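You operate a simulated robot arm through the tools that you are given. There is no shell and no other tool. Be economical: measure what you need, move in short steps, check, and stop when the job is done.

The job below is to be done with a simulated two-armed robot. You get a single attempt, and the scene is never put back.

Task
Pick up the blank stack from the top of the grey bench with one hand, pass it to the other hand and put it on the cross belt. Push the core drawer shut. Take the blue pail on the strapper table and put it away on the pail stand. Fetch the pink leaflet stack and set it on the top of the long cabinet. Fetch the enamel mug and set it on the spot under the drain. Take the crushed carton and put it on the lower shelf of the glue bench. Turn the glue gap knob to 0.1 mm. Any order will do. Set down upright: blank stack.

The check looks at the end state, three seconds after you hand in, the way a careful person would. Anything else that was tipped, shoved, dropped, spilled or broken makes it a failure.

Robot
Two 6-joint arms with two-finger parallel grippers on one trunk, on a base that drives. Base frame: it is fixed to the floor where the robot stands at the start and does not move with it; the origin is under the middle of the robot, x ahead of it, y to its left, z up; the surface under the hand at the start is at about z = 0.8. Units: m, rad, N and s.
The left shoulder is at the start at [0.08, 0.216, 1.58], the right one opposite. With the tool pointing down near the work surface each hand reaches from about 0.1 to 0.66 m from the robot's upright axis, wherever it stands, measured 20 degrees to its own side. Places, roughly: blank stack [0.5, 0, 0.75]; blue pail (18x17x15 cm) [-2.6, -0.4, 0.9]; core drawer [-0.3, -3.9, 0.8]; cross belt [4.1, 1.1, 0.8]; crushed carton (14x6x5 cm) [7.4, 10.5, 0.8]; enamel mug (12x9x8 cm) [7.4, 10.3, 0.9]; glue gap knob [5.4, 10.4, 0.8]; lower shelf of the glue bench [7.3, 9.7, 0.3]; pail stand [5.6, 10.8, 0.3]; pink leaflet stack (4x5x2 cm) [7.5, 9.8, 0.8]; spot under the drain (26x22 cm) [5.58, 10.24, 0.32]; top of the long cabinet [3.7, 7.1, 1]. Payload 3.43 kg a hand.
The tool frame of a hand sits at the grasp point between the pads (the TCP): z along the fingers, y along the line on which they close. The tips reach 0.03 m beyond it. The gripper opens to 0.094 m. The fingers are 0.028 m wide and 0.01 m thick; the gripper's body (0.05 by 0.096 m) begins 0.055 m behind the TCP.
Orientation is that of the tool frame in the base frame, as a unit quaternion [x, y, z, w]. With the fingers straight down and closing along the base's y, the tool's x points along the base's -x, its y along +y and its z along -z.

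Tools
- The arms move only by the tool jog_arm. It takes "left_commands", "right_commands" or both (then of equal length, played together; a hand with none holds still); each is a list of rows, each a list of 7 numbers: the gripper command, from -1 (shut) to 1 (fully open), values between in proportion, then the shift along the tool's x, y, z in m, then the turn, a rotation vector about the tool's x, y, z in rad. In form: [[claw, x, y, z, wx, wy, wz], ...]. A call has 1 to 12 rows; each row shifts and turns the commanded pose from where the row before left it, along the tool's axes as they then stand. Rows are played at 5 a second. More than 0.05 m and 0.15 rad between two rows, or a gripper value outside its range, and nothing of the call is played. A pose out of reach is approached as far as the arm can. The call stops where the force on the tool passes 40 N (or 10 N more than at its start, if that is more) or the arm is blocked; 0.2 s more then pass. The fingers move at their own pace (about 0.072 m/s each) and stop on an object; they squeeze with about 35 N. The grip force told is the motor's: it shows also when the fingers shut on nothing. Time passes only in rows, and 0.2 s behind the last, so rows that do not move let the fingers close. The reply holds the time, the measured pose of the TCP, the force on the tool along the base axes, the opening and the grip force, in the units named above and with some noise, with the torque about the TCP (base axes, N m) and any sound that the robot's microphone picked up.
- Cameras (640 x 400 px; columns grow to the right, rows downward): "scene" is now at [0.0993, -0.0018, 1.7233]; the picture's right is [0.06, -1.00, 0.00], its down [-0.90, -0.05, -0.44] and it looks along [0.44, 0.02, -0.90] (base axes); focal length 254 px, centre (320, 200). "left" rides on the left gripper at [0.076, -0.014, -0.103] in its tool frame; the picture's right is [0.18, 0.98, 0.00], its down [-0.75, 0.14, -0.64] and it looks along [-0.63, 0.12, 0.77] (tool axes); focal length 243 px, centre (320, 200). "right" rides on the right gripper at [0.076, 0.014, -0.102] in its tool frame; the picture's right is [-0.18, 0.98, 0.00], its down [-0.75, -0.14, -0.64] and it looks along [-0.63, -0.12, 0.77] (tool axes); focal length 243 px, centre (320, 200). There is no depth. A picture from a camera that has moved, and an enlarged one, comes with that camera's place and axes in the base frame and with its lens. The place of the scene camera against the robot may be out by one fixed shift of up to 0.012 m in any direction.
- get_image(camera): a new picture of that camera. No time passes.
- move_column(by): slides the trunk up (or, below 0, down) by that many m; the arms and the scene camera ride with it, the base frame stays. It gives what a move gives, with no picture.
- drive_base(legs): drives the robot by 1 to 6 legs, each [ahead, left, turn to the left] in m, m and rad, along the robot's own axes; the way and the turn of a leg run together, so that a leg with both is an arc; at most 1.5 m and 3.142 rad a leg. The arms and the cameras ride along, it lands a little off, and it stops where it bumps. It gives what a move gives.
- turn_head(pan, tilt): turns the head with the scene camera to pan (to the left, within 1.501 rad either way) and tilt (down, from -0.506 to 1.204), counted from straight ahead of the robot. It gives what a move gives.
- enlarge(camera, box): a new picture of the part [left, top, right, bottom] of that camera's present view, enlarged. No time passes.
- close_job(): hands the job in; it is judged then, once.

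Go step by step. Nothing tells you exact positions but the pictures and the camera data: compare them with the known pose of the tool, close in by small moves and look again before you grip or let go. The budget is 196 turns and 172 pictures, counting those below and the enlarged ones. Unless the task says otherwise, let go and move clear before handing in.

The tools are called after "Call:" by a JSON object that holds its "op" and its "data". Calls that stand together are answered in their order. jog_arm: Moves the arms, as the interface text tells. Its arguments: {"type":"object","properties":{"left_commands":{"type":"array","items":{"type":"array","items":{"type":"number"}}},"right_commands":{"type":"array","items":{"type":"array","items":{"type":"number"}}}},"required":[]} The other tools are called the same way: move_column (by) slides the trunk up or down; drive_base (legs) drives the base; turn_head (pan, tilt) turns the head that bears the scene camera; get_image (camera) takes a picture; enlarge (camera, box) takes an enlarged picture of a part of a camera's view; close_job () hands the job in.

At the start:

```text
time_s: 0.0
left_ee_pos: [0.419, 0.2604, 1.0136]
left_orientation: [0.0, 1.0, 0.0, 0.001]
left_force: [0.7, 0.4, -0.6]
left_moment: [0.0, -0.03, -0.03]
left_opening: 0.094
left_finger_force: 0.0
right_ee_pos: [0.5249, -0.1051, 1.0049]
right_orientation: [0.0, 1.0, 0.0, 0.0]
right_force: [-0.7, 0.3, -0.2]
right_moment: [0.03, -0.01, 0.03]
right_opening: 0.0939
right_finger_force: 0.1
trunk travel left (down, up): [-0.81, 0.03]
robot x, y, heading: [-0.0034, 0.0013, -0.003]
head pan, tilt: [0.056, 1.112]
```

scene: 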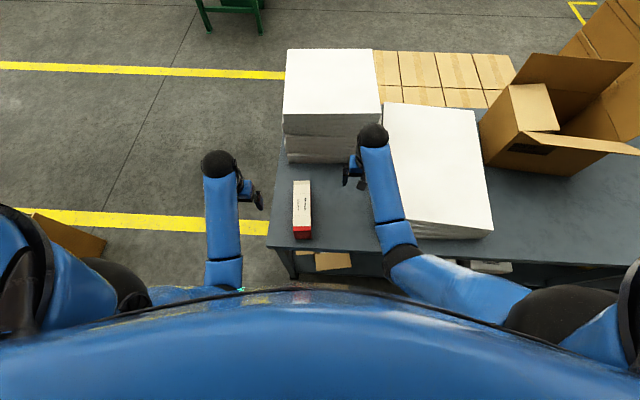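
right: 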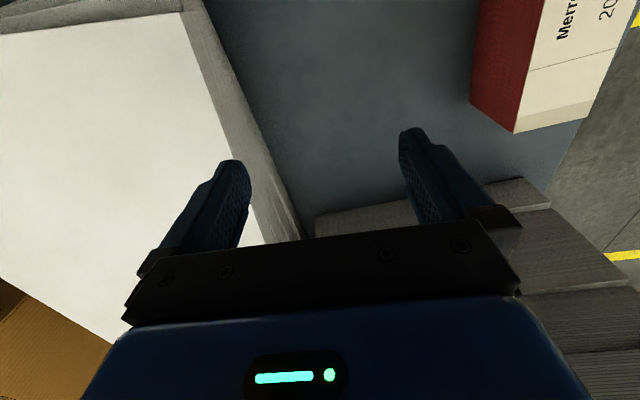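
left: 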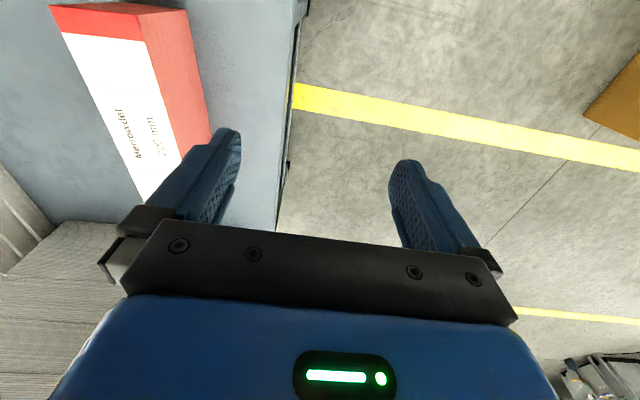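

I see a small white and red labelled block on the grey bench between two paper piles. I'll look at it more closely before deciding that it is the blank stack.

Call:
{"op": "enlarge", "data": {"camera": "scene", "box": [240, 130, 400, 280]}}

Call:
{"op": "enlarge", "data": {"camera": "left", "box": [0, 0, 320, 200]}}

Call:
{"op": "turn_head", "data": {"pan": 0, "tilt": 0.5}}

Call:
{"op": "get_image", "data": {"camera": "scene"}}

```text
2.67 times, centred on (320, 205) of scene
camera zoom: at [0.0993, -0.0018, 1.7233], right [0.06, -1.0, 0.0], down [-0.9, -0.05, -0.44], along [0.44, 0.02, -0.9], focal length 678 px, centre (320, 187)
```

zoom: 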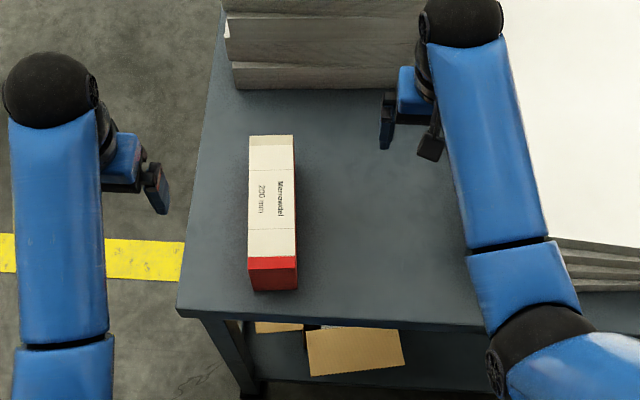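

```text
2.00 times, centred on (160, 100) of left
camera zoom: at [0.3424, 0.2463, 1.1165], right [-0.18, 0.98, 0.0], down [0.75, 0.14, 0.64], along [0.63, 0.12, -0.76], focal length 485 px, centre (640, 400)
```

zoom: 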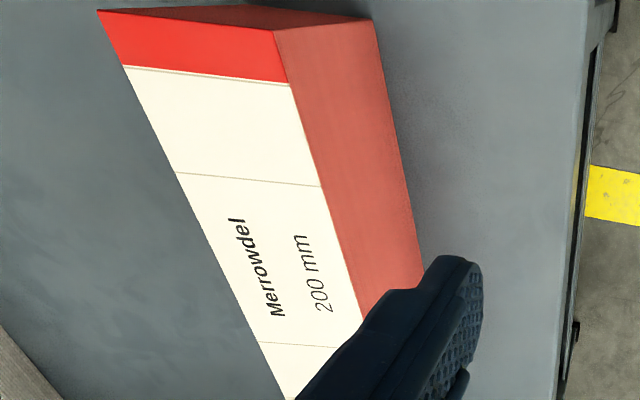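

```text
time_s: 1.0
left_ee_pos: [0.4185, 0.2593, 1.014]
left_orientation: [0.0, 1.0, 0.0, 0.001]
left_force: [1.1, -0.1, 0.0]
left_moment: [-0.02, -0.01, 0.03]
left_opening: 0.0939
left_finger_force: 0.1
right_ee_pos: [0.5265, -0.1069, 1.0041]
right_orientation: [-0.001, 1.0, 0.0, 0.001]
right_force: [0.8, 0.0, -0.7]
right_moment: [0.01, 0.04, 0.04]
right_opening: 0.0939
right_finger_force: 0.0
trunk travel left (down, up): [-0.81, 0.03]
robot x, y, heading: [0.0006, -0.0005, -0.002]
head pan, tilt: [0.0, 0.499]
```

```text
166 pictures are left
camera scene: at [0.1284, -0.0052, 1.7717], right [0.0, -1.0, 0.0], down [-0.48, 0.0, -0.88], along [0.88, 0.0, -0.48], focal length 254 px, centre (320, 200)
```

scene: 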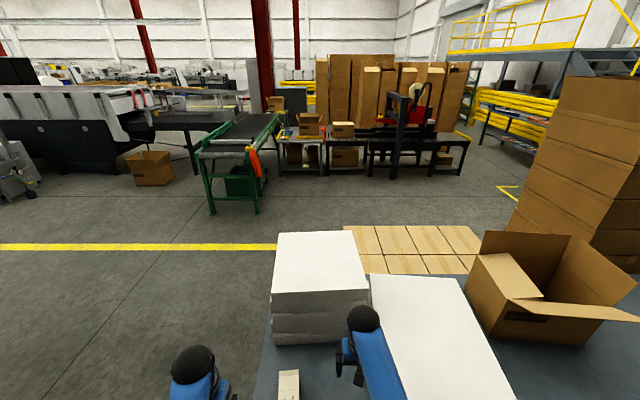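

The block is about 6 x 20 x 9 cm and lies along x, with its centre near [0.49, 0.075] and its top near z 0.88. I'll bring the left hand over its front half and check.

Call:
{"op": "jog_arm", "data": {"left_commands": [[1, -0.03, -0.035, 0, 0, 0, 0], [1, -0.03, -0.04, 0, 0, 0, 0], [1, -0.03, -0.04, 0, 0, 0, 0], [1, -0.015, -0.04, 0, 0, 0, 0], [1, 0, -0.03, 0.03, 0, 0, 0], [1, 0, 0, 0, 0, 0, 0]]}}

Call:
{"op": "get_image", "data": {"camera": "left"}}

Call:
{"op": "turn_head", "data": {"pan": 0, "tilt": 1.1}}

Call:
{"op": "get_image", "data": {"camera": "scene"}}

```text
time_s: 2.4
left_ee_pos: [0.5233, 0.0755, 0.982]
left_orientation: [0.0, 1.0, 0.0, 0.002]
left_force: [0.4, -0.6, -0.4]
left_moment: [0.0, 0.01, 0.0]
left_opening: 0.0942
left_finger_force: 0.0
right_ee_pos: [0.526, -0.1064, 1.0042]
right_orientation: [0.0, 1.0, 0.0, 0.0]
right_force: [-0.2, -0.5, -0.2]
right_moment: [-0.01, 0.01, 0.0]
right_opening: 0.094
right_finger_force: 0.1
trunk travel left (down, up): [-0.81, 0.03]
robot x, y, heading: [0.0016, -0.0002, 0.003]
head pan, tilt: [0.0, 0.499]
```

```text
165 pictures are left
camera left: at [0.4475, 0.0627, 1.084], right [-0.18, 0.98, 0.0], down [0.75, 0.14, 0.64], along [0.63, 0.12, -0.76], focal length 243 px, centre (320, 200)
```

left: 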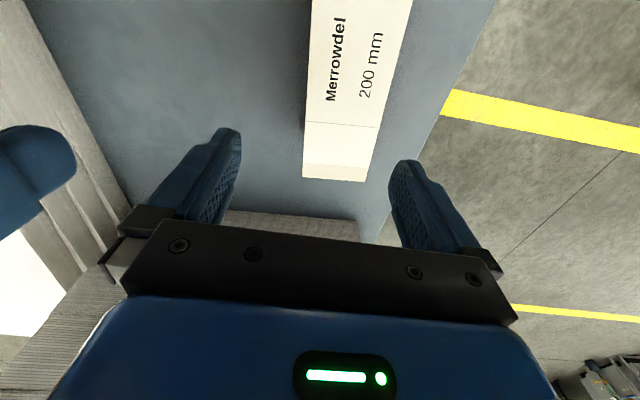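

```text
time_s: 3.4
left_ee_pos: [0.5215, 0.0753, 0.9825]
left_orientation: [0.0, 1.0, 0.0, 0.002]
left_force: [-0.2, 0.1, 1.0]
left_moment: [-0.01, 0.02, 0.04]
left_opening: 0.0939
left_finger_force: 0.1
right_ee_pos: [0.5258, -0.1061, 1.005]
right_orientation: [-0.001, 1.0, 0.001, 0.0]
right_force: [0.7, -0.5, 0.1]
right_moment: [-0.01, 0.0, 0.01]
right_opening: 0.0938
right_finger_force: 0.0
trunk travel left (down, up): [-0.81, 0.03]
robot x, y, heading: [-0.0004, -0.0018, -0.001]
head pan, tilt: [0.0, 1.1]
```

```text
164 pictures are left
camera scene: at [0.1005, -0.0055, 1.7241], right [0.0, -1.0, 0.0], down [-0.89, 0.0, -0.45], along [0.45, 0.0, -0.89], focal length 254 px, centre (320, 200)
```

scene: 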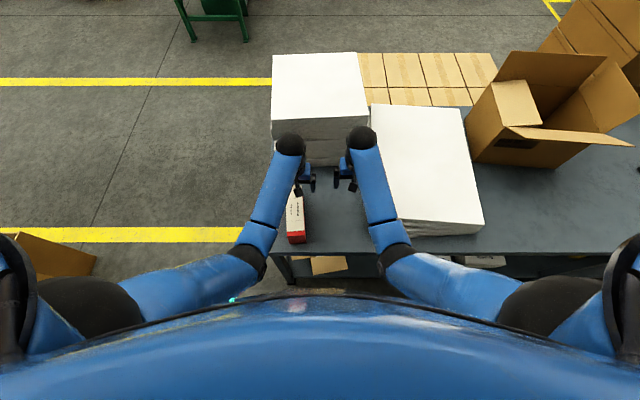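

The block's centre is near [0.489, 0.095] and it is yawed about +0.1 rad. I'll align the left hand to that, go part way down and look again.

Call:
{"op": "jog_arm", "data": {"left_commands": [[1, 0, 0.022, 0, 0, 0, -0.1], [1, 0, 0, 0.03, 0, 0, 0], [1, 0, 0, 0.02, 0, 0, 0], [1, 0, 0, 0, 0, 0, 0]]}}

Call:
{"op": "get_image", "data": {"camera": "left"}}

Call:
{"op": "get_image", "data": {"camera": "right"}}

```text
time_s: 4.4
left_ee_pos: [0.5229, 0.0981, 0.9319]
left_orientation: [-0.049, 0.999, 0.0, 0.002]
left_force: [-0.2, -0.5, -0.3]
left_moment: [0.01, -0.04, 0.0]
left_opening: 0.0944
left_finger_force: 0.1
right_ee_pos: [0.5249, -0.1065, 1.0034]
right_orientation: [0.0, 1.0, 0.001, -0.001]
right_force: [0.2, -0.8, 0.7]
right_moment: [-0.01, 0.02, -0.03]
right_opening: 0.0939
right_finger_force: 0.2
trunk travel left (down, up): [-0.81, 0.03]
robot x, y, heading: [-0.0004, -0.0004, 0.004]
head pan, tilt: [0.0, 1.1]
```

```text
163 pictures are left
camera left: at [0.4492, 0.0767, 1.0342], right [-0.28, 0.96, 0.0], down [0.73, 0.22, 0.64], along [0.62, 0.18, -0.76], focal length 243 px, centre (320, 200)
```

left: 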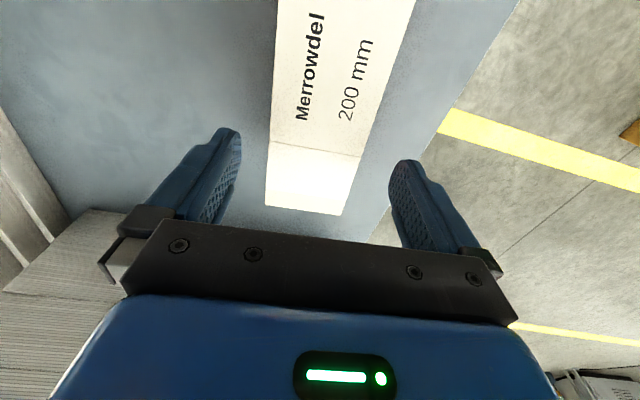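

```text
162 pictures are left
camera right: at [0.4498, -0.0929, 1.1067], right [0.18, 0.98, 0.0], down [0.75, -0.14, 0.64], along [0.63, -0.12, -0.77], focal length 243 px, centre (320, 200)
```

right: 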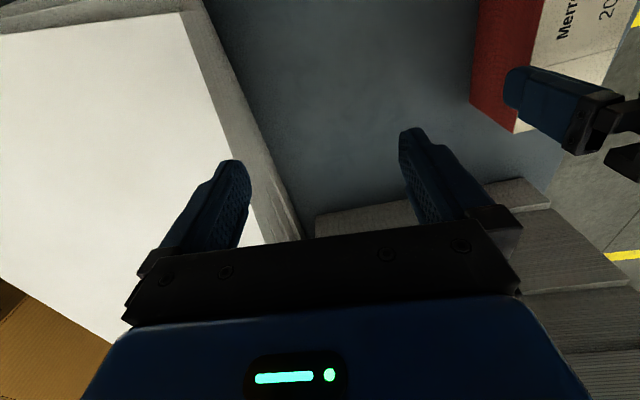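

The fingers straddle the block and are aligned with it. I'll go down and grip.

Call:
{"op": "jog_arm", "data": {"left_commands": [[1, 0, -0.001, 0.03, 0, 0, -0.015], [1, 0, 0, 0.03, 0, 0, 0], [1, 0, 0, 0.028, 0, 0, 0], [1, 0, 0, 0, 0, 0, 0], [-1, 0, 0, 0, 0, 0, 0], [-1, 0, 0, 0, 0, 0, 0], [-1, 0, 0, 0, 0, 0, 0]]}}

Call:
{"op": "get_image", "data": {"camera": "left"}}

```text
time_s: 6.0
left_ee_pos: [0.5227, 0.0953, 0.8455]
left_orientation: [-0.058, 0.998, 0.001, 0.002]
left_force: [0.6, -1.5, -0.2]
left_moment: [-0.01, -0.58, -0.11]
left_opening: 0.0668
left_finger_force: 35.1
right_ee_pos: [0.5267, -0.107, 1.0044]
right_orientation: [0.0, 1.0, -0.001, 0.0]
right_force: [0.4, -0.3, -0.7]
right_moment: [0.0, 0.01, -0.02]
right_opening: 0.0938
right_finger_force: 0.0
trunk travel left (down, up): [-0.81, 0.03]
robot x, y, heading: [0.0, -0.0016, 0.002]
head pan, tilt: [0.0, 1.1]
```

```text
161 pictures are left
camera left: at [0.4488, 0.0734, 0.9487], right [-0.3, 0.96, 0.0], down [0.73, 0.23, 0.64], along [0.62, 0.19, -0.76], focal length 243 px, centre (320, 200)
```

left: 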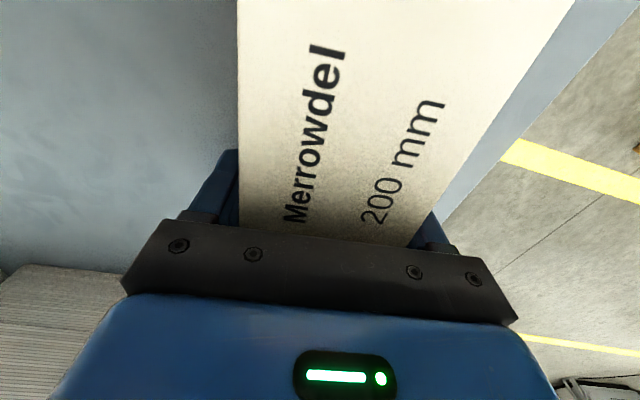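

The left hand has gripped it at 0.067 m wide. Now I lift and check that it holds.

Call:
{"op": "jog_arm", "data": {"left_commands": [[-1, 0, 0, -0.02, 0, 0, 0], [-1, 0, 0, -0.04, 0, 0, 0], [-1, 0, 0, -0.04, 0, 0, 0], [-1, 0, 0, 0, 0, 0, 0]]}}

Call:
{"op": "get_image", "data": {"camera": "left"}}

Call:
{"op": "get_image", "data": {"camera": "right"}}

```text
time_s: 7.0
left_ee_pos: [0.5231, 0.0959, 0.946]
left_orientation: [-0.058, 0.998, 0.0, 0.001]
left_force: [-0.2, 0.1, -7.5]
left_moment: [0.02, -0.29, -0.03]
left_opening: 0.0668
left_finger_force: 35.5
right_ee_pos: [0.5264, -0.1063, 1.0028]
right_orientation: [0.0, 1.0, 0.001, -0.001]
right_force: [-0.1, 0.3, 1.0]
right_moment: [0.01, 0.01, 0.0]
right_opening: 0.0944
right_finger_force: 0.1
trunk travel left (down, up): [-0.81, 0.03]
robot x, y, heading: [0.0026, 0.0024, -0.001]
head pan, tilt: [0.0, 1.1]
```

```text
160 pictures are left
camera left: at [0.4496, 0.0742, 1.0501], right [-0.3, 0.96, 0.0], down [0.73, 0.23, 0.64], along [0.61, 0.19, -0.77], focal length 243 px, centre (320, 200)
```

left: 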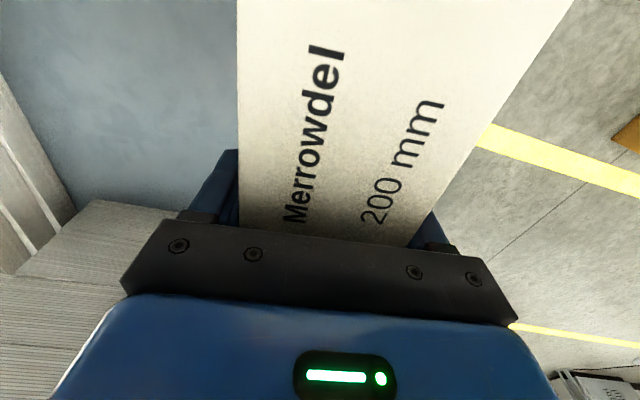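

```text
159 pictures are left
camera right: at [0.4508, -0.0928, 1.1062], right [0.18, 0.98, 0.0], down [0.75, -0.14, 0.64], along [0.63, -0.12, -0.77], focal length 243 px, centre (320, 200)
```

right: 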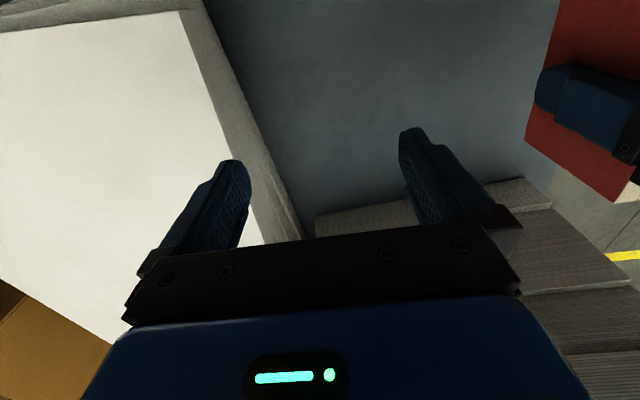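

It lifts cleanly: about 7.5 N, with the centre of mass about 4 cm behind the left grip. I'll straighten it, move it toward the middle, and bring the right hand back and tilted to take the near half.

Call:
{"op": "jog_arm", "data": {"left_commands": [[-1, 0, -0.02, 0, 0, 0, 0.06], [-1, 0, -0.02, 0, 0, 0, 0.055], [-1, 0, -0.02, 0, 0, 0, 0], [-1, 0, 0, 0, 0, 0, 0], [-1, 0, 0, 0, 0, 0, 0], [-1, 0, 0, 0, 0, 0, 0], [-1, 0, 0, 0, 0, 0, 0], [-1, 0, 0, 0, 0, 0, 0], [-1, 0, 0, 0, 0, 0, 0], [-1, 0, 0, 0, 0, 0, 0]], "right_commands": [[1, 0.04, -0.02, -0.02, 0, 0, 0], [1, 0.04, -0.01, -0.02, 0, 0, 0], [1, 0.04, 0, -0.01, 0, 0, 0], [1, 0.038, 0, 0, 0, 0, 0], [1, 0, 0, 0, 0, -0.14, 0], [1, 0, 0, 0, 0, -0.14, 0], [1, 0, 0, 0, 0, -0.14, 0], [1, 0, 0, 0, 0, -0.14, 0], [1, 0, 0, 0, 0, -0.14, 0], [1, 0, 0, 0, 0, 0, 0]]}}

Call:
{"op": "get_image", "data": {"camera": "scene"}}

Call:
{"op": "get_image", "data": {"camera": "right"}}

```text
time_s: 9.2
left_ee_pos: [0.5273, 0.035, 0.9454]
left_orientation: [0.0, 1.0, 0.0, 0.001]
left_force: [0.1, 0.0, -8.2]
left_moment: [0.02, -0.32, -0.01]
left_opening: 0.0666
left_finger_force: 35.4
right_ee_pos: [0.3778, -0.136, 1.012]
right_orientation: [0.0, 0.939, 0.001, 0.343]
right_force: [-0.2, 0.8, 0.6]
right_moment: [-0.03, -0.03, -0.01]
right_opening: 0.094
right_finger_force: 0.0
right hand out of reach, approached as far as the arm can: row 2, 3
trunk travel left (down, up): [-0.81, 0.03]
robot x, y, heading: [0.0015, -0.0016, -0.005]
head pan, tilt: [0.0, 1.1]
```

```text
158 pictures are left
camera scene: at [0.1017, -0.0052, 1.724], right [0.0, -1.0, 0.0], down [-0.89, 0.0, -0.45], along [0.45, 0.0, -0.89], focal length 254 px, centre (320, 200)
```

scene: 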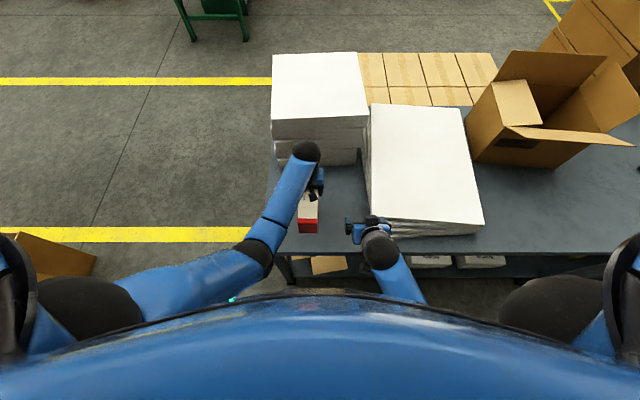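

```text
157 pictures are left
camera right: at [0.252, -0.122, 1.0404], right [0.14, 0.98, 0.12], down [0.16, -0.14, 0.98], along [0.98, -0.12, -0.18], focal length 243 px, centre (320, 200)
```

right: 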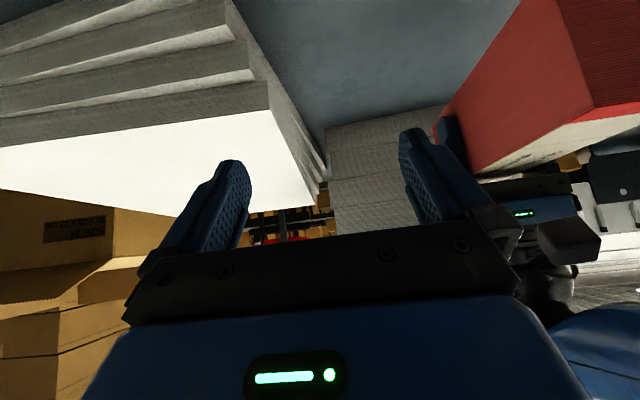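

The right hand is at the right tilt. I'll lower the block a little for clearance and move the right hand sideways behind and above it.

Call:
{"op": "jog_arm", "data": {"left_commands": [[-1, 0, 0, 0.02, 0, 0, 0], [-1, 0, 0, 0.02, 0, 0, 0], [-1, 0, 0, 0, 0, 0, 0], [-1, 0, 0, 0, 0, 0, 0], [-1, 0, 0, 0, 0, 0, 0], [-1, 0, 0, 0, 0, 0, 0]], "right_commands": [[1, 0, 0, 0, 0, 0, 0], [1, 0, 0.03, 0, 0, 0, 0], [1, 0, 0.045, 0, 0, 0, 0], [1, 0, 0.045, 0, 0, 0, 0], [1, 0, 0.045, 0, 0, 0, 0], [1, 0, 0.006, 0, 0, 0, 0]]}}

Call:
{"op": "get_image", "data": {"camera": "right"}}

Call:
{"op": "enlarge", "data": {"camera": "scene", "box": [230, 100, 430, 300]}}

```text
time_s: 10.5
left_ee_pos: [0.526, 0.0399, 0.9046]
left_orientation: [-0.002, 1.0, 0.002, -0.001]
left_force: [-0.5, -1.0, -8.2]
left_moment: [-0.01, -0.34, 0.02]
left_opening: 0.0664
left_finger_force: 35.0
right_ee_pos: [0.3773, 0.03, 1.0113]
right_orientation: [0.004, 0.94, -0.005, 0.342]
right_force: [-2.4, -3.6, -0.5]
right_moment: [0.27, -0.22, 0.26]
right_opening: 0.0939
right_finger_force: 0.1
trunk travel left (down, up): [-0.81, 0.03]
robot x, y, heading: [0.0007, -0.0005, 0.001]
head pan, tilt: [0.0, 1.1]
stopped in row 6 (right hand): the force on the tool passed its limit at 51 N (the readings are from after the stop); the commanded pose is now the measured one
```

```text
156 pictures are left
camera right: at [0.252, 0.0449, 1.0404], right [0.15, 0.98, 0.11], down [0.16, -0.14, 0.98], along [0.97, -0.13, -0.18], focal length 243 px, centre (320, 200)
```

right: 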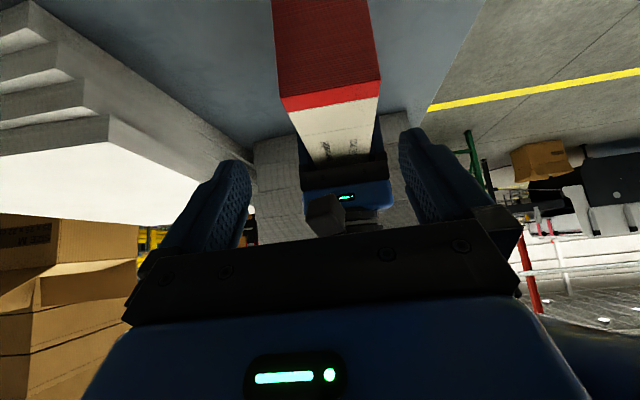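

```text
2.00 times, centred on (330, 200) of scene
camera zoom: at [0.1019, -0.0036, 1.724], right [0.0, -1.0, 0.0], down [-0.89, 0.0, -0.45], along [0.45, 0.0, -0.89], focal length 508 px, centre (300, 200)
```

zoom: 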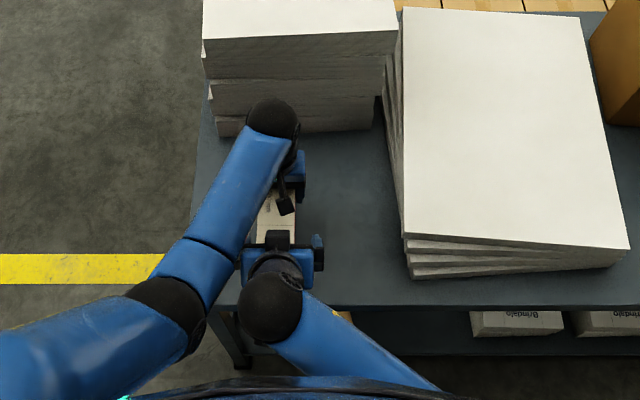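

The right wrist touched the left forearm. I'll back off, yaw the block so its near end points right, and yaw the right hand to match so that it comes in diagonally.

Call:
{"op": "jog_arm", "data": {"left_commands": [[-1, 0, 0, 0, 0, 0, 0], [-1, 0, 0, 0, 0, 0, 0], [-1, 0, 0, 0, 0, 0, -0.125], [-1, 0, 0, 0, 0, 0, -0.125], [-1, 0, 0, 0, 0, 0, -0.125], [-1, 0, 0, 0, 0, 0, -0.125], [-1, 0, 0, 0, 0, 0, 0]], "right_commands": [[1, 0, -0.04, 0, 0, 0, 0], [1, 0, -0.04, 0, 0, 0, 0], [1, 0, -0.01, 0, -0.0804, 0, -0.0958], [1, 0, 0, 0, -0.0804, 0, -0.0958], [1, 0, 0, 0, -0.0804, 0, -0.0958], [1, 0, 0, 0, -0.0804, 0, -0.0958], [1, 0, 0, 0, 0, 0, 0]]}}

Call:
{"op": "get_image", "data": {"camera": "right"}}

Call:
{"op": "enlarge", "data": {"camera": "scene", "box": [230, 100, 430, 300]}}

```text
time_s: 12.1
left_ee_pos: [0.5274, 0.0385, 0.9065]
left_orientation: [-0.25, 0.968, 0.002, 0.0]
left_force: [-0.6, -0.3, -7.6]
left_moment: [0.15, -0.29, 0.01]
left_opening: 0.0664
left_finger_force: 35.5
right_ee_pos: [0.3751, -0.0615, 1.0117]
right_orientation: [-0.229, 0.912, 0.081, 0.331]
right_force: [-0.3, 0.3, -0.1]
right_moment: [0.01, 0.03, -0.04]
right_opening: 0.0941
right_finger_force: 0.1
trunk travel left (down, up): [-0.81, 0.03]
robot x, y, heading: [0.0025, -0.0027, 0.002]
head pan, tilt: [0.0, 1.1]
```

```text
154 pictures are left
camera right: at [0.2587, -0.1078, 1.0425], right [-0.34, 0.93, 0.11], down [0.21, -0.04, 0.98], along [0.92, 0.36, -0.18], focal length 243 px, centre (320, 200)
```

right: 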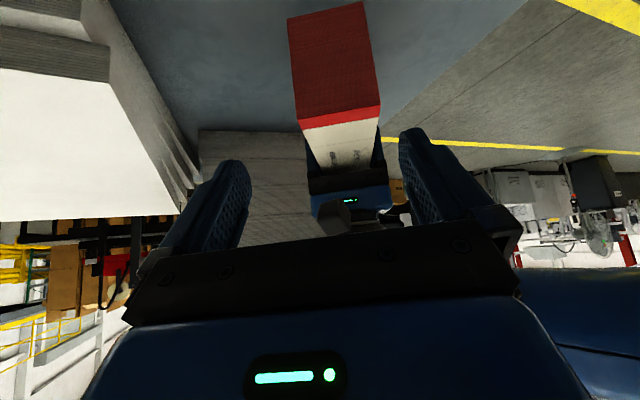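

```text
2.00 times, centred on (330, 200) of scene
camera zoom: at [0.1015, -0.0052, 1.724], right [0.0, -1.0, 0.0], down [-0.89, 0.0, -0.45], along [0.45, 0.0, -0.89], focal length 508 px, centre (300, 200)
```

zoom: 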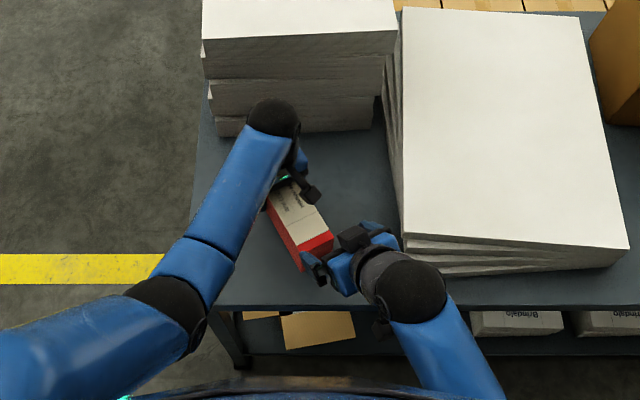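

The right hand now lines up with the block. I'll move onto its axis and part of the way in, then look.

Call:
{"op": "jog_arm", "data": {"right_commands": [[1, -0.0206, 0.017, 0.0, 0, 0, 0], [1, 0, 0, 0.04, 0, 0, 0], [1, 0, 0, 0.04, 0, 0, 0], [1, 0, 0, 0, 0, 0, 0]]}}

Call:
{"op": "get_image", "data": {"camera": "right"}}

Call:
{"op": "enlarge", "data": {"camera": "scene", "box": [230, 100, 430, 300]}}

```text
time_s: 13.1
left_ee_pos: [0.5275, 0.0384, 0.9079]
left_orientation: [-0.25, 0.968, 0.001, 0.001]
left_force: [-0.6, -0.4, -7.7]
left_moment: [0.15, -0.27, 0.01]
left_opening: 0.0665
left_finger_force: 34.7
right_ee_pos: [0.43, -0.0142, 0.9643]
right_orientation: [-0.228, 0.912, 0.08, 0.332]
right_force: [0.6, 0.6, 0.1]
right_moment: [-0.03, 0.04, 0.02]
right_opening: 0.0938
right_finger_force: 0.1
trunk travel left (down, up): [-0.81, 0.03]
robot x, y, heading: [0.0014, -0.0029, 0.0]
head pan, tilt: [0.0, 1.1]
```

```text
152 pictures are left
camera right: at [0.3135, -0.0608, 0.9939], right [-0.34, 0.93, 0.11], down [0.21, -0.04, 0.98], along [0.92, 0.36, -0.18], focal length 243 px, centre (320, 200)
```

right: 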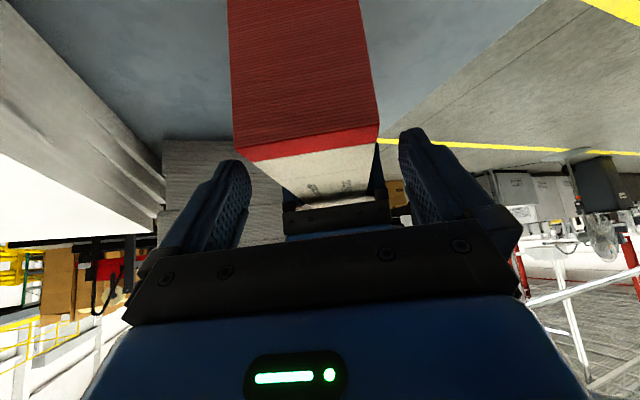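

```text
2.00 times, centred on (330, 200) of scene
camera zoom: at [0.1008, -0.0056, 1.7241], right [0.0, -1.0, 0.0], down [-0.89, 0.0, -0.45], along [0.45, 0.0, -0.89], focal length 508 px, centre (300, 200)
```

zoom: 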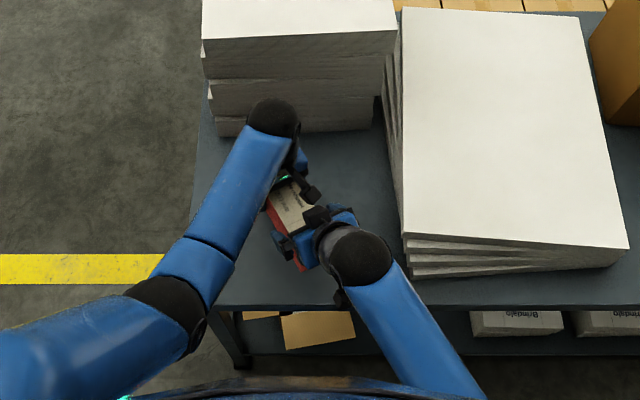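

There's just enough clearance from the left camera. I'll shift the right hand slightly back and down, slide in and close it.

Call:
{"op": "jog_arm", "data": {"right_commands": [[1, 0.015, -0.003, 0.0, 0, 0, 0], [1, 0, 0, 0.03, 0, 0, 0], [1, 0, 0, 0.025, 0, 0, 0], [1, 0, 0, 0, 0, 0, 0]]}}

Call:
{"op": "get_image", "data": {"camera": "right"}}

```text
time_s: 14.1
left_ee_pos: [0.5277, 0.0381, 0.9067]
left_orientation: [-0.251, 0.968, 0.0, 0.002]
left_force: [9.3, 6.5, -12.8]
left_moment: [0.17, -0.9, -0.4]
left_opening: 0.0668
left_finger_force: 35.2
right_ee_pos: [0.4526, -0.0066, 0.9125]
right_orientation: [-0.229, 0.912, 0.081, 0.331]
right_force: [-7.4, -4.9, 5.0]
right_moment: [0.27, 0.1, 0.27]
right_opening: 0.0943
right_finger_force: 0.0
trunk travel left (down, up): [-0.81, 0.03]
robot x, y, heading: [0.0009, -0.0049, 0.003]
head pan, tilt: [0.0, 1.1]
```

```text
150 pictures are left
camera right: at [0.3356, -0.053, 0.9417], right [-0.34, 0.93, 0.11], down [0.21, -0.04, 0.98], along [0.92, 0.36, -0.18], focal length 243 px, centre (320, 200)
```

right: 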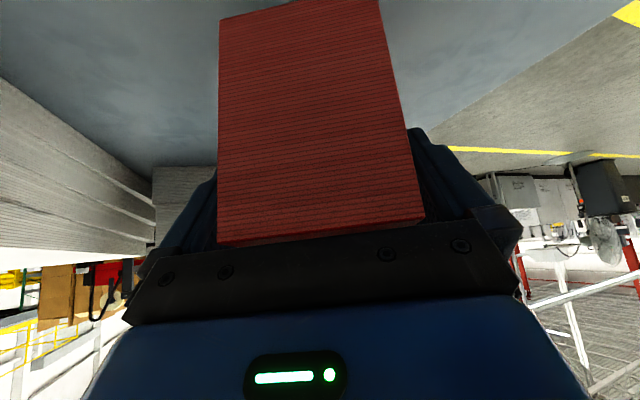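

The palm is just touching the block's near edge. I'll back off 8 mm and close.

Call:
{"op": "jog_arm", "data": {"right_commands": [[1, 0, 0.002, -0.01, 0, 0, 0], [1, 0, 0, 0, 0, 0, 0], [-1, 0, 0, 0, 0, 0, 0], [-1, 0, 0, 0, 0, 0, 0], [-1, 0, 0, 0, 0, 0, 0], [-1, 0, 0, 0, 0, 0, 0]]}}

```text
time_s: 15.5
left_ee_pos: [0.5278, 0.0386, 0.9066]
left_orientation: [-0.249, 0.968, 0.0, 0.001]
left_force: [3.8, -13.3, -11.6]
left_moment: [-0.26, -0.22, 0.23]
left_opening: 0.0663
left_finger_force: 35.1
right_ee_pos: [0.4453, -0.0061, 0.9198]
right_orientation: [-0.229, 0.912, 0.082, 0.331]
right_force: [-3.2, 12.4, 2.4]
right_moment: [0.7, -0.17, 1.01]
right_opening: 0.0666
right_finger_force: 35.2
trunk travel left (down, up): [-0.81, 0.03]
robot x, y, heading: [0.0015, 0.0004, 0.002]
head pan, tilt: [0.0, 1.1]
```

The right hand holds at 0.0666 m. I'll ease the sideways preload and open the left, then lift the left clear.

Call:
{"op": "jog_arm", "data": {"right_commands": [[-1, 0, 0.003, 0, 0, 0, 0], [-1, 0, 0, 0, 0, 0, 0], [-1, 0, 0, 0, 0, 0, 0], [-1, 0, 0, 0, 0, 0, 0]], "left_commands": [[-1, 0, 0, 0, 0, 0, 0], [1, 0, 0, 0, 0, 0, 0], [1, 0, 0, 0, 0, 0, 0], [1, 0, 0, 0, 0, 0, 0]]}}

Call:
{"op": "get_image", "data": {"camera": "left"}}

```text
time_s: 16.5
left_ee_pos: [0.5276, 0.0388, 0.9066]
left_orientation: [-0.25, 0.968, 0.001, 0.001]
left_force: [-0.3, -0.3, 0.0]
left_moment: [0.02, -0.03, -0.03]
left_opening: 0.0939
left_finger_force: 0.0
right_ee_pos: [0.4427, -0.0048, 0.919]
right_orientation: [-0.229, 0.912, 0.081, 0.33]
right_force: [-0.3, -0.2, -0.8]
right_moment: [-0.2, 0.34, 0.0]
right_opening: 0.0664
right_finger_force: 35.1
trunk travel left (down, up): [-0.81, 0.03]
robot x, y, heading: [0.0013, 0.0004, 0.003]
head pan, tilt: [0.0, 1.1]
```

```text
149 pictures are left
camera left: at [0.4683, -0.0102, 1.0094], right [-0.64, 0.77, 0.0], down [0.59, 0.49, 0.64], along [0.5, 0.41, -0.77], focal length 243 px, centre (320, 200)
```

left: 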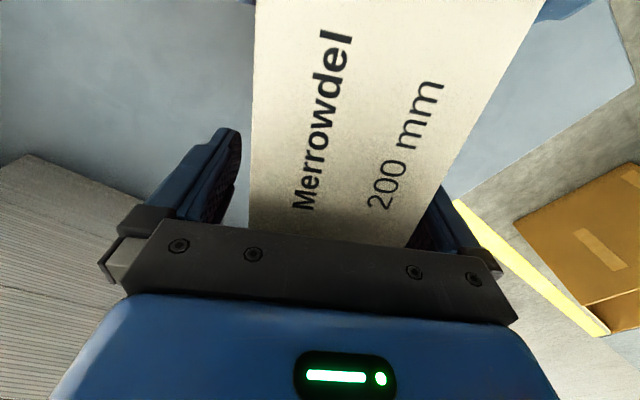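

The box hangs on the right hand. I'll raise the left hand straight up out of the way and recheck the load.

Call:
{"op": "jog_arm", "data": {"left_commands": [[1, 0, 0, -0.03, 0, 0, 0], [1, 0, 0, -0.04, 0, 0, 0], [1, 0, 0, -0.04, 0, 0, 0], [1, -0.02, 0.04, 0, 0, 0, 0], [1, -0.02, 0.04, 0, 0, 0, 0], [1, 0, 0, 0, 0, 0, 0]]}}

Call:
{"op": "enlarge", "data": {"camera": "scene", "box": [230, 100, 430, 300]}}

Call:
{"op": "get_image", "data": {"camera": "right"}}

Call:
{"op": "get_image", "data": {"camera": "left"}}

```text
time_s: 17.9
left_ee_pos: [0.5217, 0.129, 1.0187]
left_orientation: [-0.25, 0.968, 0.001, 0.001]
left_force: [-0.3, 0.7, 0.1]
left_moment: [0.0, 0.0, -0.02]
left_opening: 0.0941
left_finger_force: 0.1
right_ee_pos: [0.4425, -0.0051, 0.9192]
right_orientation: [-0.229, 0.912, 0.081, 0.331]
right_force: [0.8, -1.4, 0.0]
right_moment: [-0.19, 0.33, 0.0]
right_opening: 0.0664
right_finger_force: 35.5
trunk travel left (down, up): [-0.81, 0.03]
robot x, y, heading: [-0.0036, -0.0002, 0.001]
head pan, tilt: [0.0, 1.1]
```

```text
2.00 times, centred on (330, 200) of scene
camera zoom: at [0.1015, -0.0063, 1.724], right [0.0, -1.0, 0.0], down [-0.89, 0.0, -0.45], along [0.45, 0.0, -0.89], focal length 508 px, centre (300, 200)
```

zoom: 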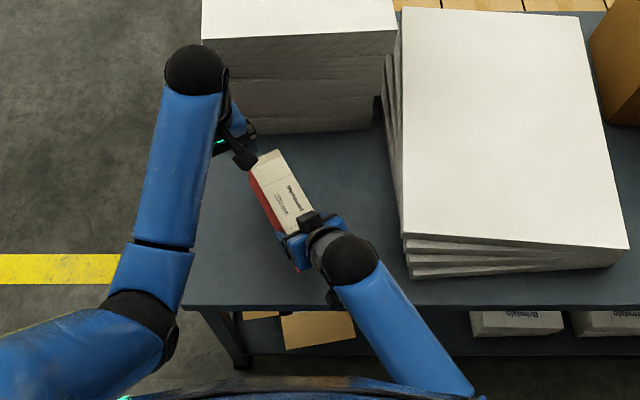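

```text
147 pictures are left
camera right: at [0.3264, -0.0516, 0.9487], right [-0.34, 0.93, 0.12], down [0.21, -0.04, 0.98], along [0.92, 0.36, -0.18], focal length 243 px, centre (320, 200)
```

right: 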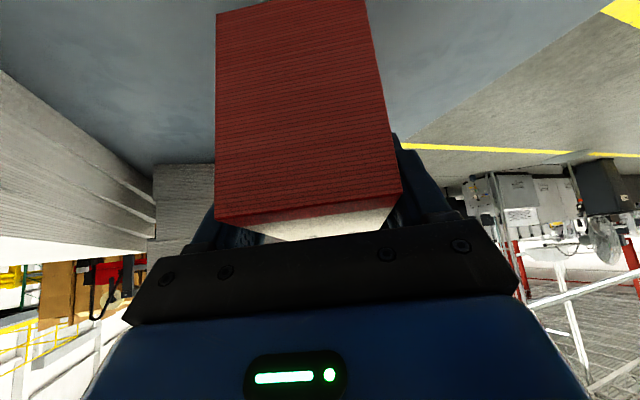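

```text
146 pictures are left
camera left: at [0.4632, 0.0794, 1.1221], right [-0.64, 0.77, 0.0], down [0.59, 0.49, 0.64], along [0.5, 0.41, -0.77], focal length 243 px, centre (320, 200)
```

left: 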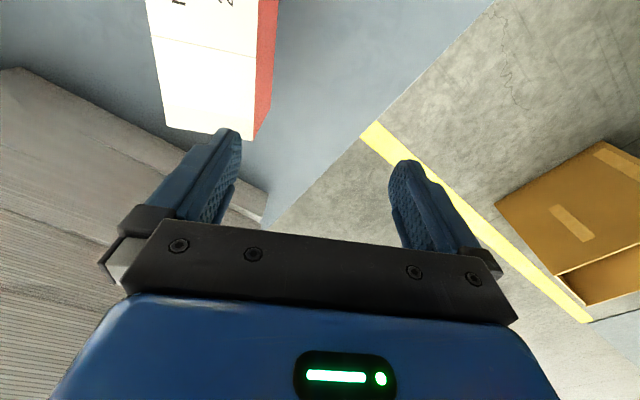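

The handover looks done. I'll lift the right hand 5 cm and check that it bears the weight and stays level.

Call:
{"op": "jog_arm", "data": {"right_commands": [[-1, -0.016, 0, -0.019, 0, 0, 0], [-1, -0.016, 0, -0.019, 0, 0, 0], [-1, 0, 0, 0, 0, 0, 0], [-1, 0, 0, 0, 0, 0, 0]]}}

Call:
{"op": "get_image", "data": {"camera": "right"}}

Call:
{"op": "get_image", "data": {"camera": "left"}}

```text
time_s: 18.9
left_ee_pos: [0.523, 0.1284, 1.0198]
left_orientation: [-0.25, 0.968, 0.002, 0.002]
left_force: [2.7, 3.3, 5.5]
left_moment: [-0.19, -0.24, 0.2]
left_opening: 0.0935
left_finger_force: 0.0
right_ee_pos: [0.441, -0.0028, 0.97]
right_orientation: [-0.229, 0.913, 0.08, 0.329]
right_force: [-3.1, -2.3, -13.0]
right_moment: [-0.66, 0.92, -0.01]
right_opening: 0.0664
right_finger_force: 34.8
trunk travel left (down, up): [-0.81, 0.03]
robot x, y, heading: [0.0016, -0.0012, 0.001]
head pan, tilt: [0.0, 1.1]
```

```text
145 pictures are left
camera right: at [0.3251, -0.0504, 0.999], right [-0.34, 0.93, 0.11], down [0.21, -0.04, 0.98], along [0.92, 0.35, -0.19], focal length 243 px, centre (320, 200)
```

right: 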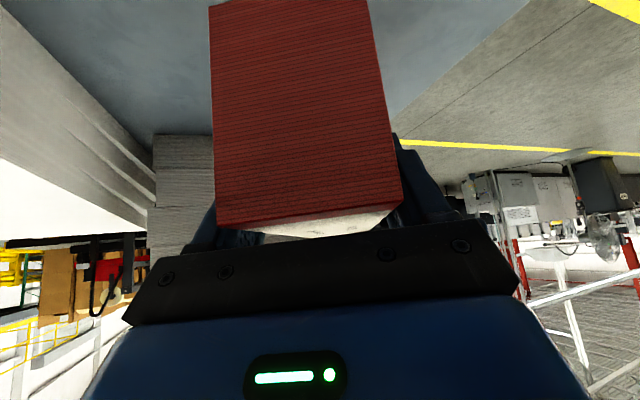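

```text
144 pictures are left
camera left: at [0.4637, 0.08, 1.1222], right [-0.64, 0.77, 0.0], down [0.59, 0.49, 0.64], along [0.5, 0.41, -0.76], focal length 243 px, centre (320, 200)
```

left: 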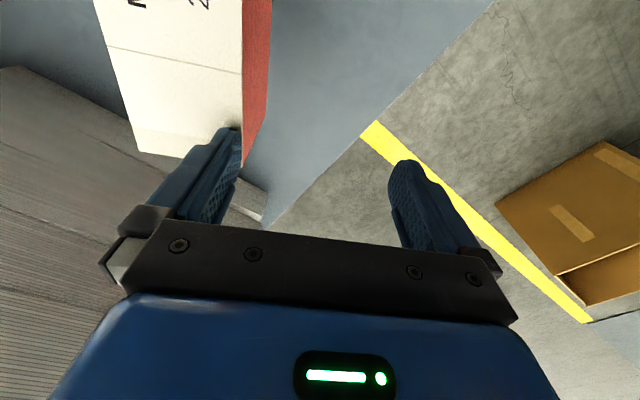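

The right hand bears the weight, but the block is now nudging a left finger. I'll move the left hand up and away.

Call:
{"op": "jog_arm", "data": {"left_commands": [[1, 0, 0.02, -0.03, 0, 0, 0], [1, 0, 0.04, -0.02, 0, 0, 0], [1, 0, 0.04, 0, 0, 0, 0.12], [1, 0.03, 0.03, 0, 0, 0, 0.12], [1, 0.03, 0.0, 0, 0, 0, 0.12], [1, 0, 0, 0, 0, 0, 0.12]]}}

Call:
{"op": "enlarge", "data": {"camera": "scene", "box": [230, 100, 430, 300]}}

Call:
{"op": "get_image", "data": {"camera": "left"}}

```text
time_s: 20.3
left_ee_pos: [0.4216, 0.2226, 1.013]
left_orientation: [-0.011, 1.0, 0.0, 0.001]
left_force: [0.1, 0.6, -0.3]
left_moment: [0.02, 0.01, 0.03]
left_opening: 0.0939
left_finger_force: 0.1
left hand out of reach, approached as far as the arm can: row 1, 2, 3, 4, 5
right_ee_pos: [0.4423, -0.0032, 0.9698]
right_orientation: [-0.23, 0.912, 0.081, 0.33]
right_force: [-0.3, -0.7, -7.9]
right_moment: [-0.21, 0.37, -0.01]
right_opening: 0.0666
right_finger_force: 34.6
trunk travel left (down, up): [-0.81, 0.03]
robot x, y, heading: [0.0004, -0.0022, -0.002]
head pan, tilt: [0.0, 1.1]
```

```text
2.00 times, centred on (330, 200) of scene
camera zoom: at [0.1024, -0.0051, 1.7239], right [0.0, -1.0, 0.0], down [-0.89, 0.0, -0.45], along [0.45, 0.0, -0.89], focal length 508 px, centre (300, 200)
```

zoom: 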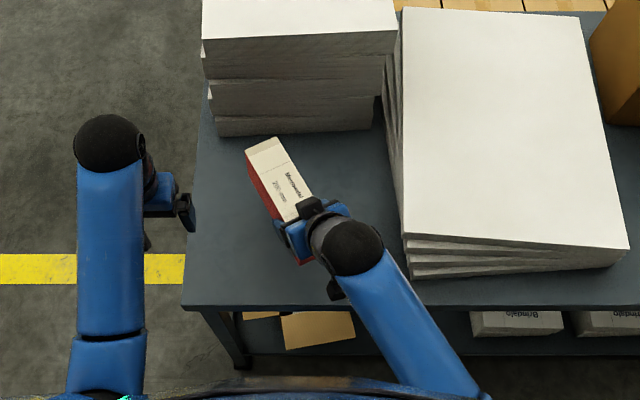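

```text
142 pictures are left
camera left: at [0.3463, 0.2072, 1.1159], right [-0.21, 0.98, 0.0], down [0.75, 0.16, 0.64], along [0.63, 0.13, -0.77], focal length 243 px, centre (320, 200)
```

left: 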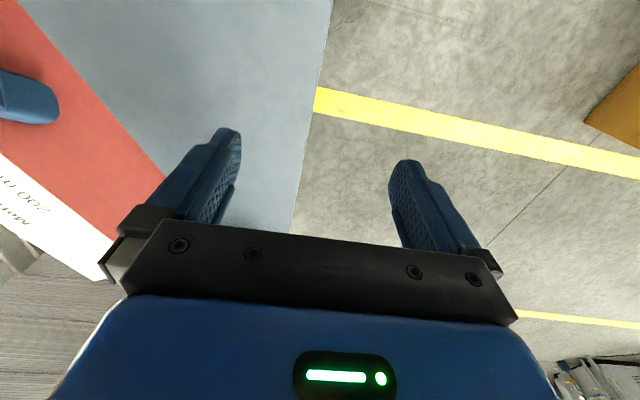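

The right hand carries the full 7.9 N. Now I look left before driving round the bench to the green-legged cross belt, whose near end is at about x 3.0, y 0.8 to 1.4.

Call:
{"op": "move_column", "data": {"by": 0.03}}

Call:
{"op": "turn_head", "data": {"pan": 0.7, "tilt": 0.6}}

Call:
{"op": "get_image", "data": {"camera": "scene"}}

```text
time_s: 21.1
left_ee_pos: [0.4224, 0.2234, 1.0429]
left_orientation: [-0.011, 1.0, 0.001, 0.001]
left_force: [0.4, -0.1, 0.2]
left_moment: [0.0, -0.02, -0.02]
left_opening: 0.0943
left_finger_force: 0.1
right_ee_pos: [0.4424, -0.0036, 0.9985]
right_orientation: [-0.229, 0.912, 0.081, 0.332]
right_force: [0.2, 0.6, -8.3]
right_moment: [-0.17, 0.38, 0.0]
right_opening: 0.0665
right_finger_force: 34.8
trunk travel left (down, up): [-0.84, 0.0]
robot x, y, heading: [0.0004, -0.0018, -0.0]
head pan, tilt: [0.0, 1.1]
```

```text
time_s: 22.1
left_ee_pos: [0.4201, 0.2239, 1.043]
left_orientation: [-0.011, 1.0, 0.001, 0.001]
left_force: [-0.3, -0.1, 0.1]
left_moment: [0.01, -0.03, 0.0]
left_opening: 0.094
left_finger_force: 0.1
right_ee_pos: [0.4415, -0.0037, 0.9997]
right_orientation: [-0.229, 0.912, 0.081, 0.331]
right_force: [0.0, -0.4, -8.0]
right_moment: [-0.19, 0.33, 0.01]
right_opening: 0.0662
right_finger_force: 35.0
trunk travel left (down, up): [-0.84, 0.0]
robot x, y, heading: [-0.0005, -0.0026, -0.003]
head pan, tilt: [0.7, 0.6]
```

```text
141 pictures are left
camera scene: at [0.1059, 0.0516, 1.7926], right [0.64, -0.77, 0.0], down [-0.43, -0.36, -0.82], along [0.63, 0.53, -0.57], focal length 254 px, centre (320, 200)
```

scene: 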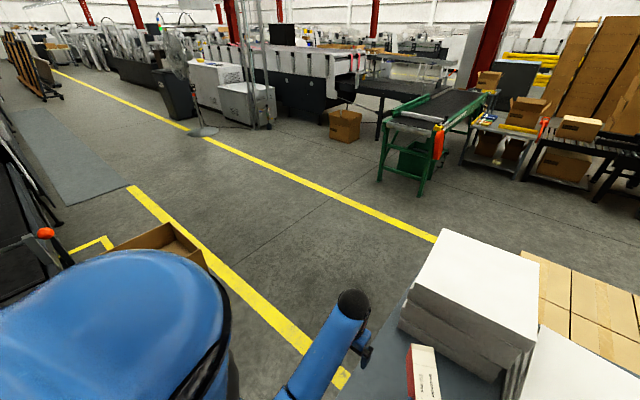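

The floor is clear. I'll strafe left past the bench, then drive forward to just short of the belt and look.

Call:
{"op": "drive_base", "data": {"legs": [[-0.08, 0, 0], [0, 1.1, 0], [1.5, 0.1, 0], [0.85, 0.0, 0]]}}

Call:
{"op": "turn_head", "data": {"pan": 0, "tilt": 0.9}}

Call:
{"op": "get_image", "data": {"camera": "scene"}}

```text
refused: leg 3 is longer than a leg can be; nothing moved
```

```text
time_s: 23.2
left_ee_pos: [0.4216, 0.223, 1.0434]
left_orientation: [-0.012, 1.0, 0.001, 0.002]
left_force: [-0.3, 0.0, 0.2]
left_moment: [-0.01, 0.01, 0.02]
left_opening: 0.0939
left_finger_force: 0.0
right_ee_pos: [0.4424, -0.0025, 0.9996]
right_orientation: [-0.228, 0.912, 0.081, 0.332]
right_force: [0.8, -0.6, -6.7]
right_moment: [-0.18, 0.31, 0.0]
right_opening: 0.0665
right_finger_force: 34.8
trunk travel left (down, up): [-0.84, 0.0]
robot x, y, heading: [0.0022, 0.0003, -0.002]
head pan, tilt: [0.0, 0.901]
```

```text
140 pictures are left
camera scene: at [0.1138, -0.0053, 1.7679], right [0.0, -1.0, 0.0], down [-0.78, 0.0, -0.62], along [0.62, 0.0, -0.78], focal length 254 px, centre (320, 200)
```

scene: 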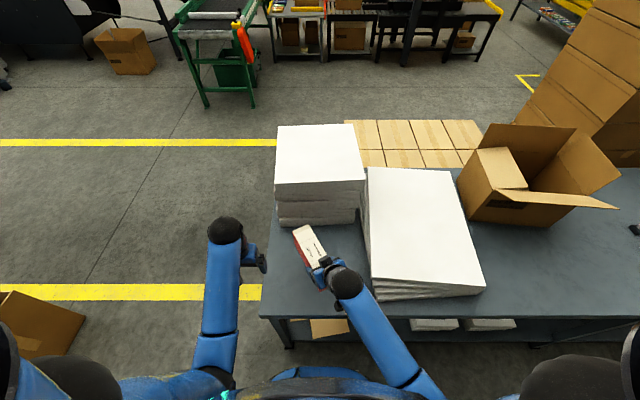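

The leg was a hair too long, so I'll split it.

Call:
{"op": "drive_base", "data": {"legs": [[-0.08, 0, 0], [0, 1.15, 0], [1.4, 0, 0], [0.95, 0.0, 0]]}}

Call:
{"op": "get_image", "data": {"camera": "scene"}}

```text
time_s: 27.4
left_ee_pos: [0.3832, 0.8221, 1.0488]
left_orientation: [0.027, 1.0, 0.003, 0.009]
left_force: [-2.6, -0.4, 0.9]
left_moment: [0.0, -0.13, -0.02]
left_opening: 0.094
left_finger_force: 0.0
right_ee_pos: [0.3856, 0.5946, 1.0019]
right_orientation: [-0.193, 0.919, 0.068, 0.338]
right_force: [-2.0, -0.3, -6.1]
right_moment: [-0.13, 0.28, 0.05]
right_opening: 0.0663
right_finger_force: 35.0
trunk travel left (down, up): [-0.84, 0.0]
robot x, y, heading: [-0.0382, 0.636, -0.081]
head pan, tilt: [0.0, 0.901]
stopped in leg 2: the robot was blocked; the commanded pose is now the measured one
```

```text
139 pictures are left
camera scene: at [0.049, 0.6165, 1.7695], right [-0.08, -1.0, -0.01], down [-0.77, 0.06, -0.63], along [0.63, -0.04, -0.77], focal length 254 px, centre (320, 200)
```

scene: 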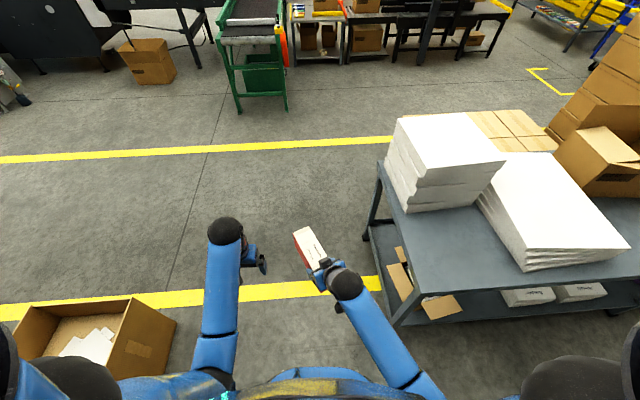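

The base bumped something on the left. I'll look there before moving on.

Call:
{"op": "turn_head", "data": {"pan": 1.4, "tilt": 0.8}}

Call:
{"op": "get_image", "data": {"camera": "scene"}}

```text
time_s: 29.0
left_ee_pos: [0.3969, 0.8285, 1.0438]
left_orientation: [0.026, 1.0, 0.001, 0.001]
left_force: [-0.5, 0.1, 0.7]
left_moment: [0.01, 0.0, 0.0]
left_opening: 0.0938
left_finger_force: 0.1
right_ee_pos: [0.4004, 0.6017, 0.9984]
right_orientation: [-0.194, 0.92, 0.068, 0.333]
right_force: [0.5, 0.1, -8.0]
right_moment: [-0.2, 0.36, 0.01]
right_opening: 0.0663
right_finger_force: 35.1
trunk travel left (down, up): [-0.84, 0.0]
robot x, y, heading: [-0.0402, 0.6392, -0.075]
head pan, tilt: [1.4, 0.799]
```

```text
138 pictures are left
camera scene: at [0.0189, 0.7099, 1.7758], right [0.97, -0.25, 0.0], down [-0.18, -0.7, -0.7], along [0.17, 0.68, -0.72], focal length 254 px, centre (320, 200)
```

scene: 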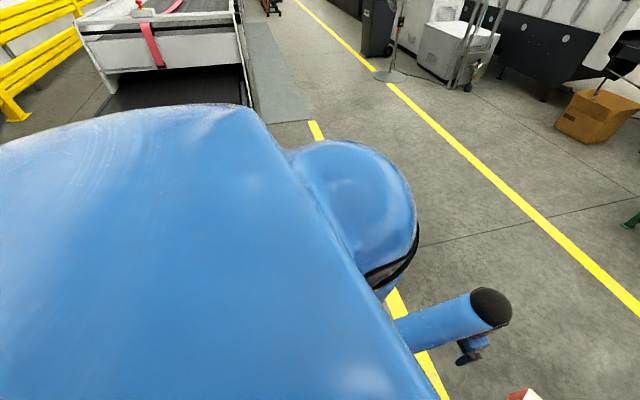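

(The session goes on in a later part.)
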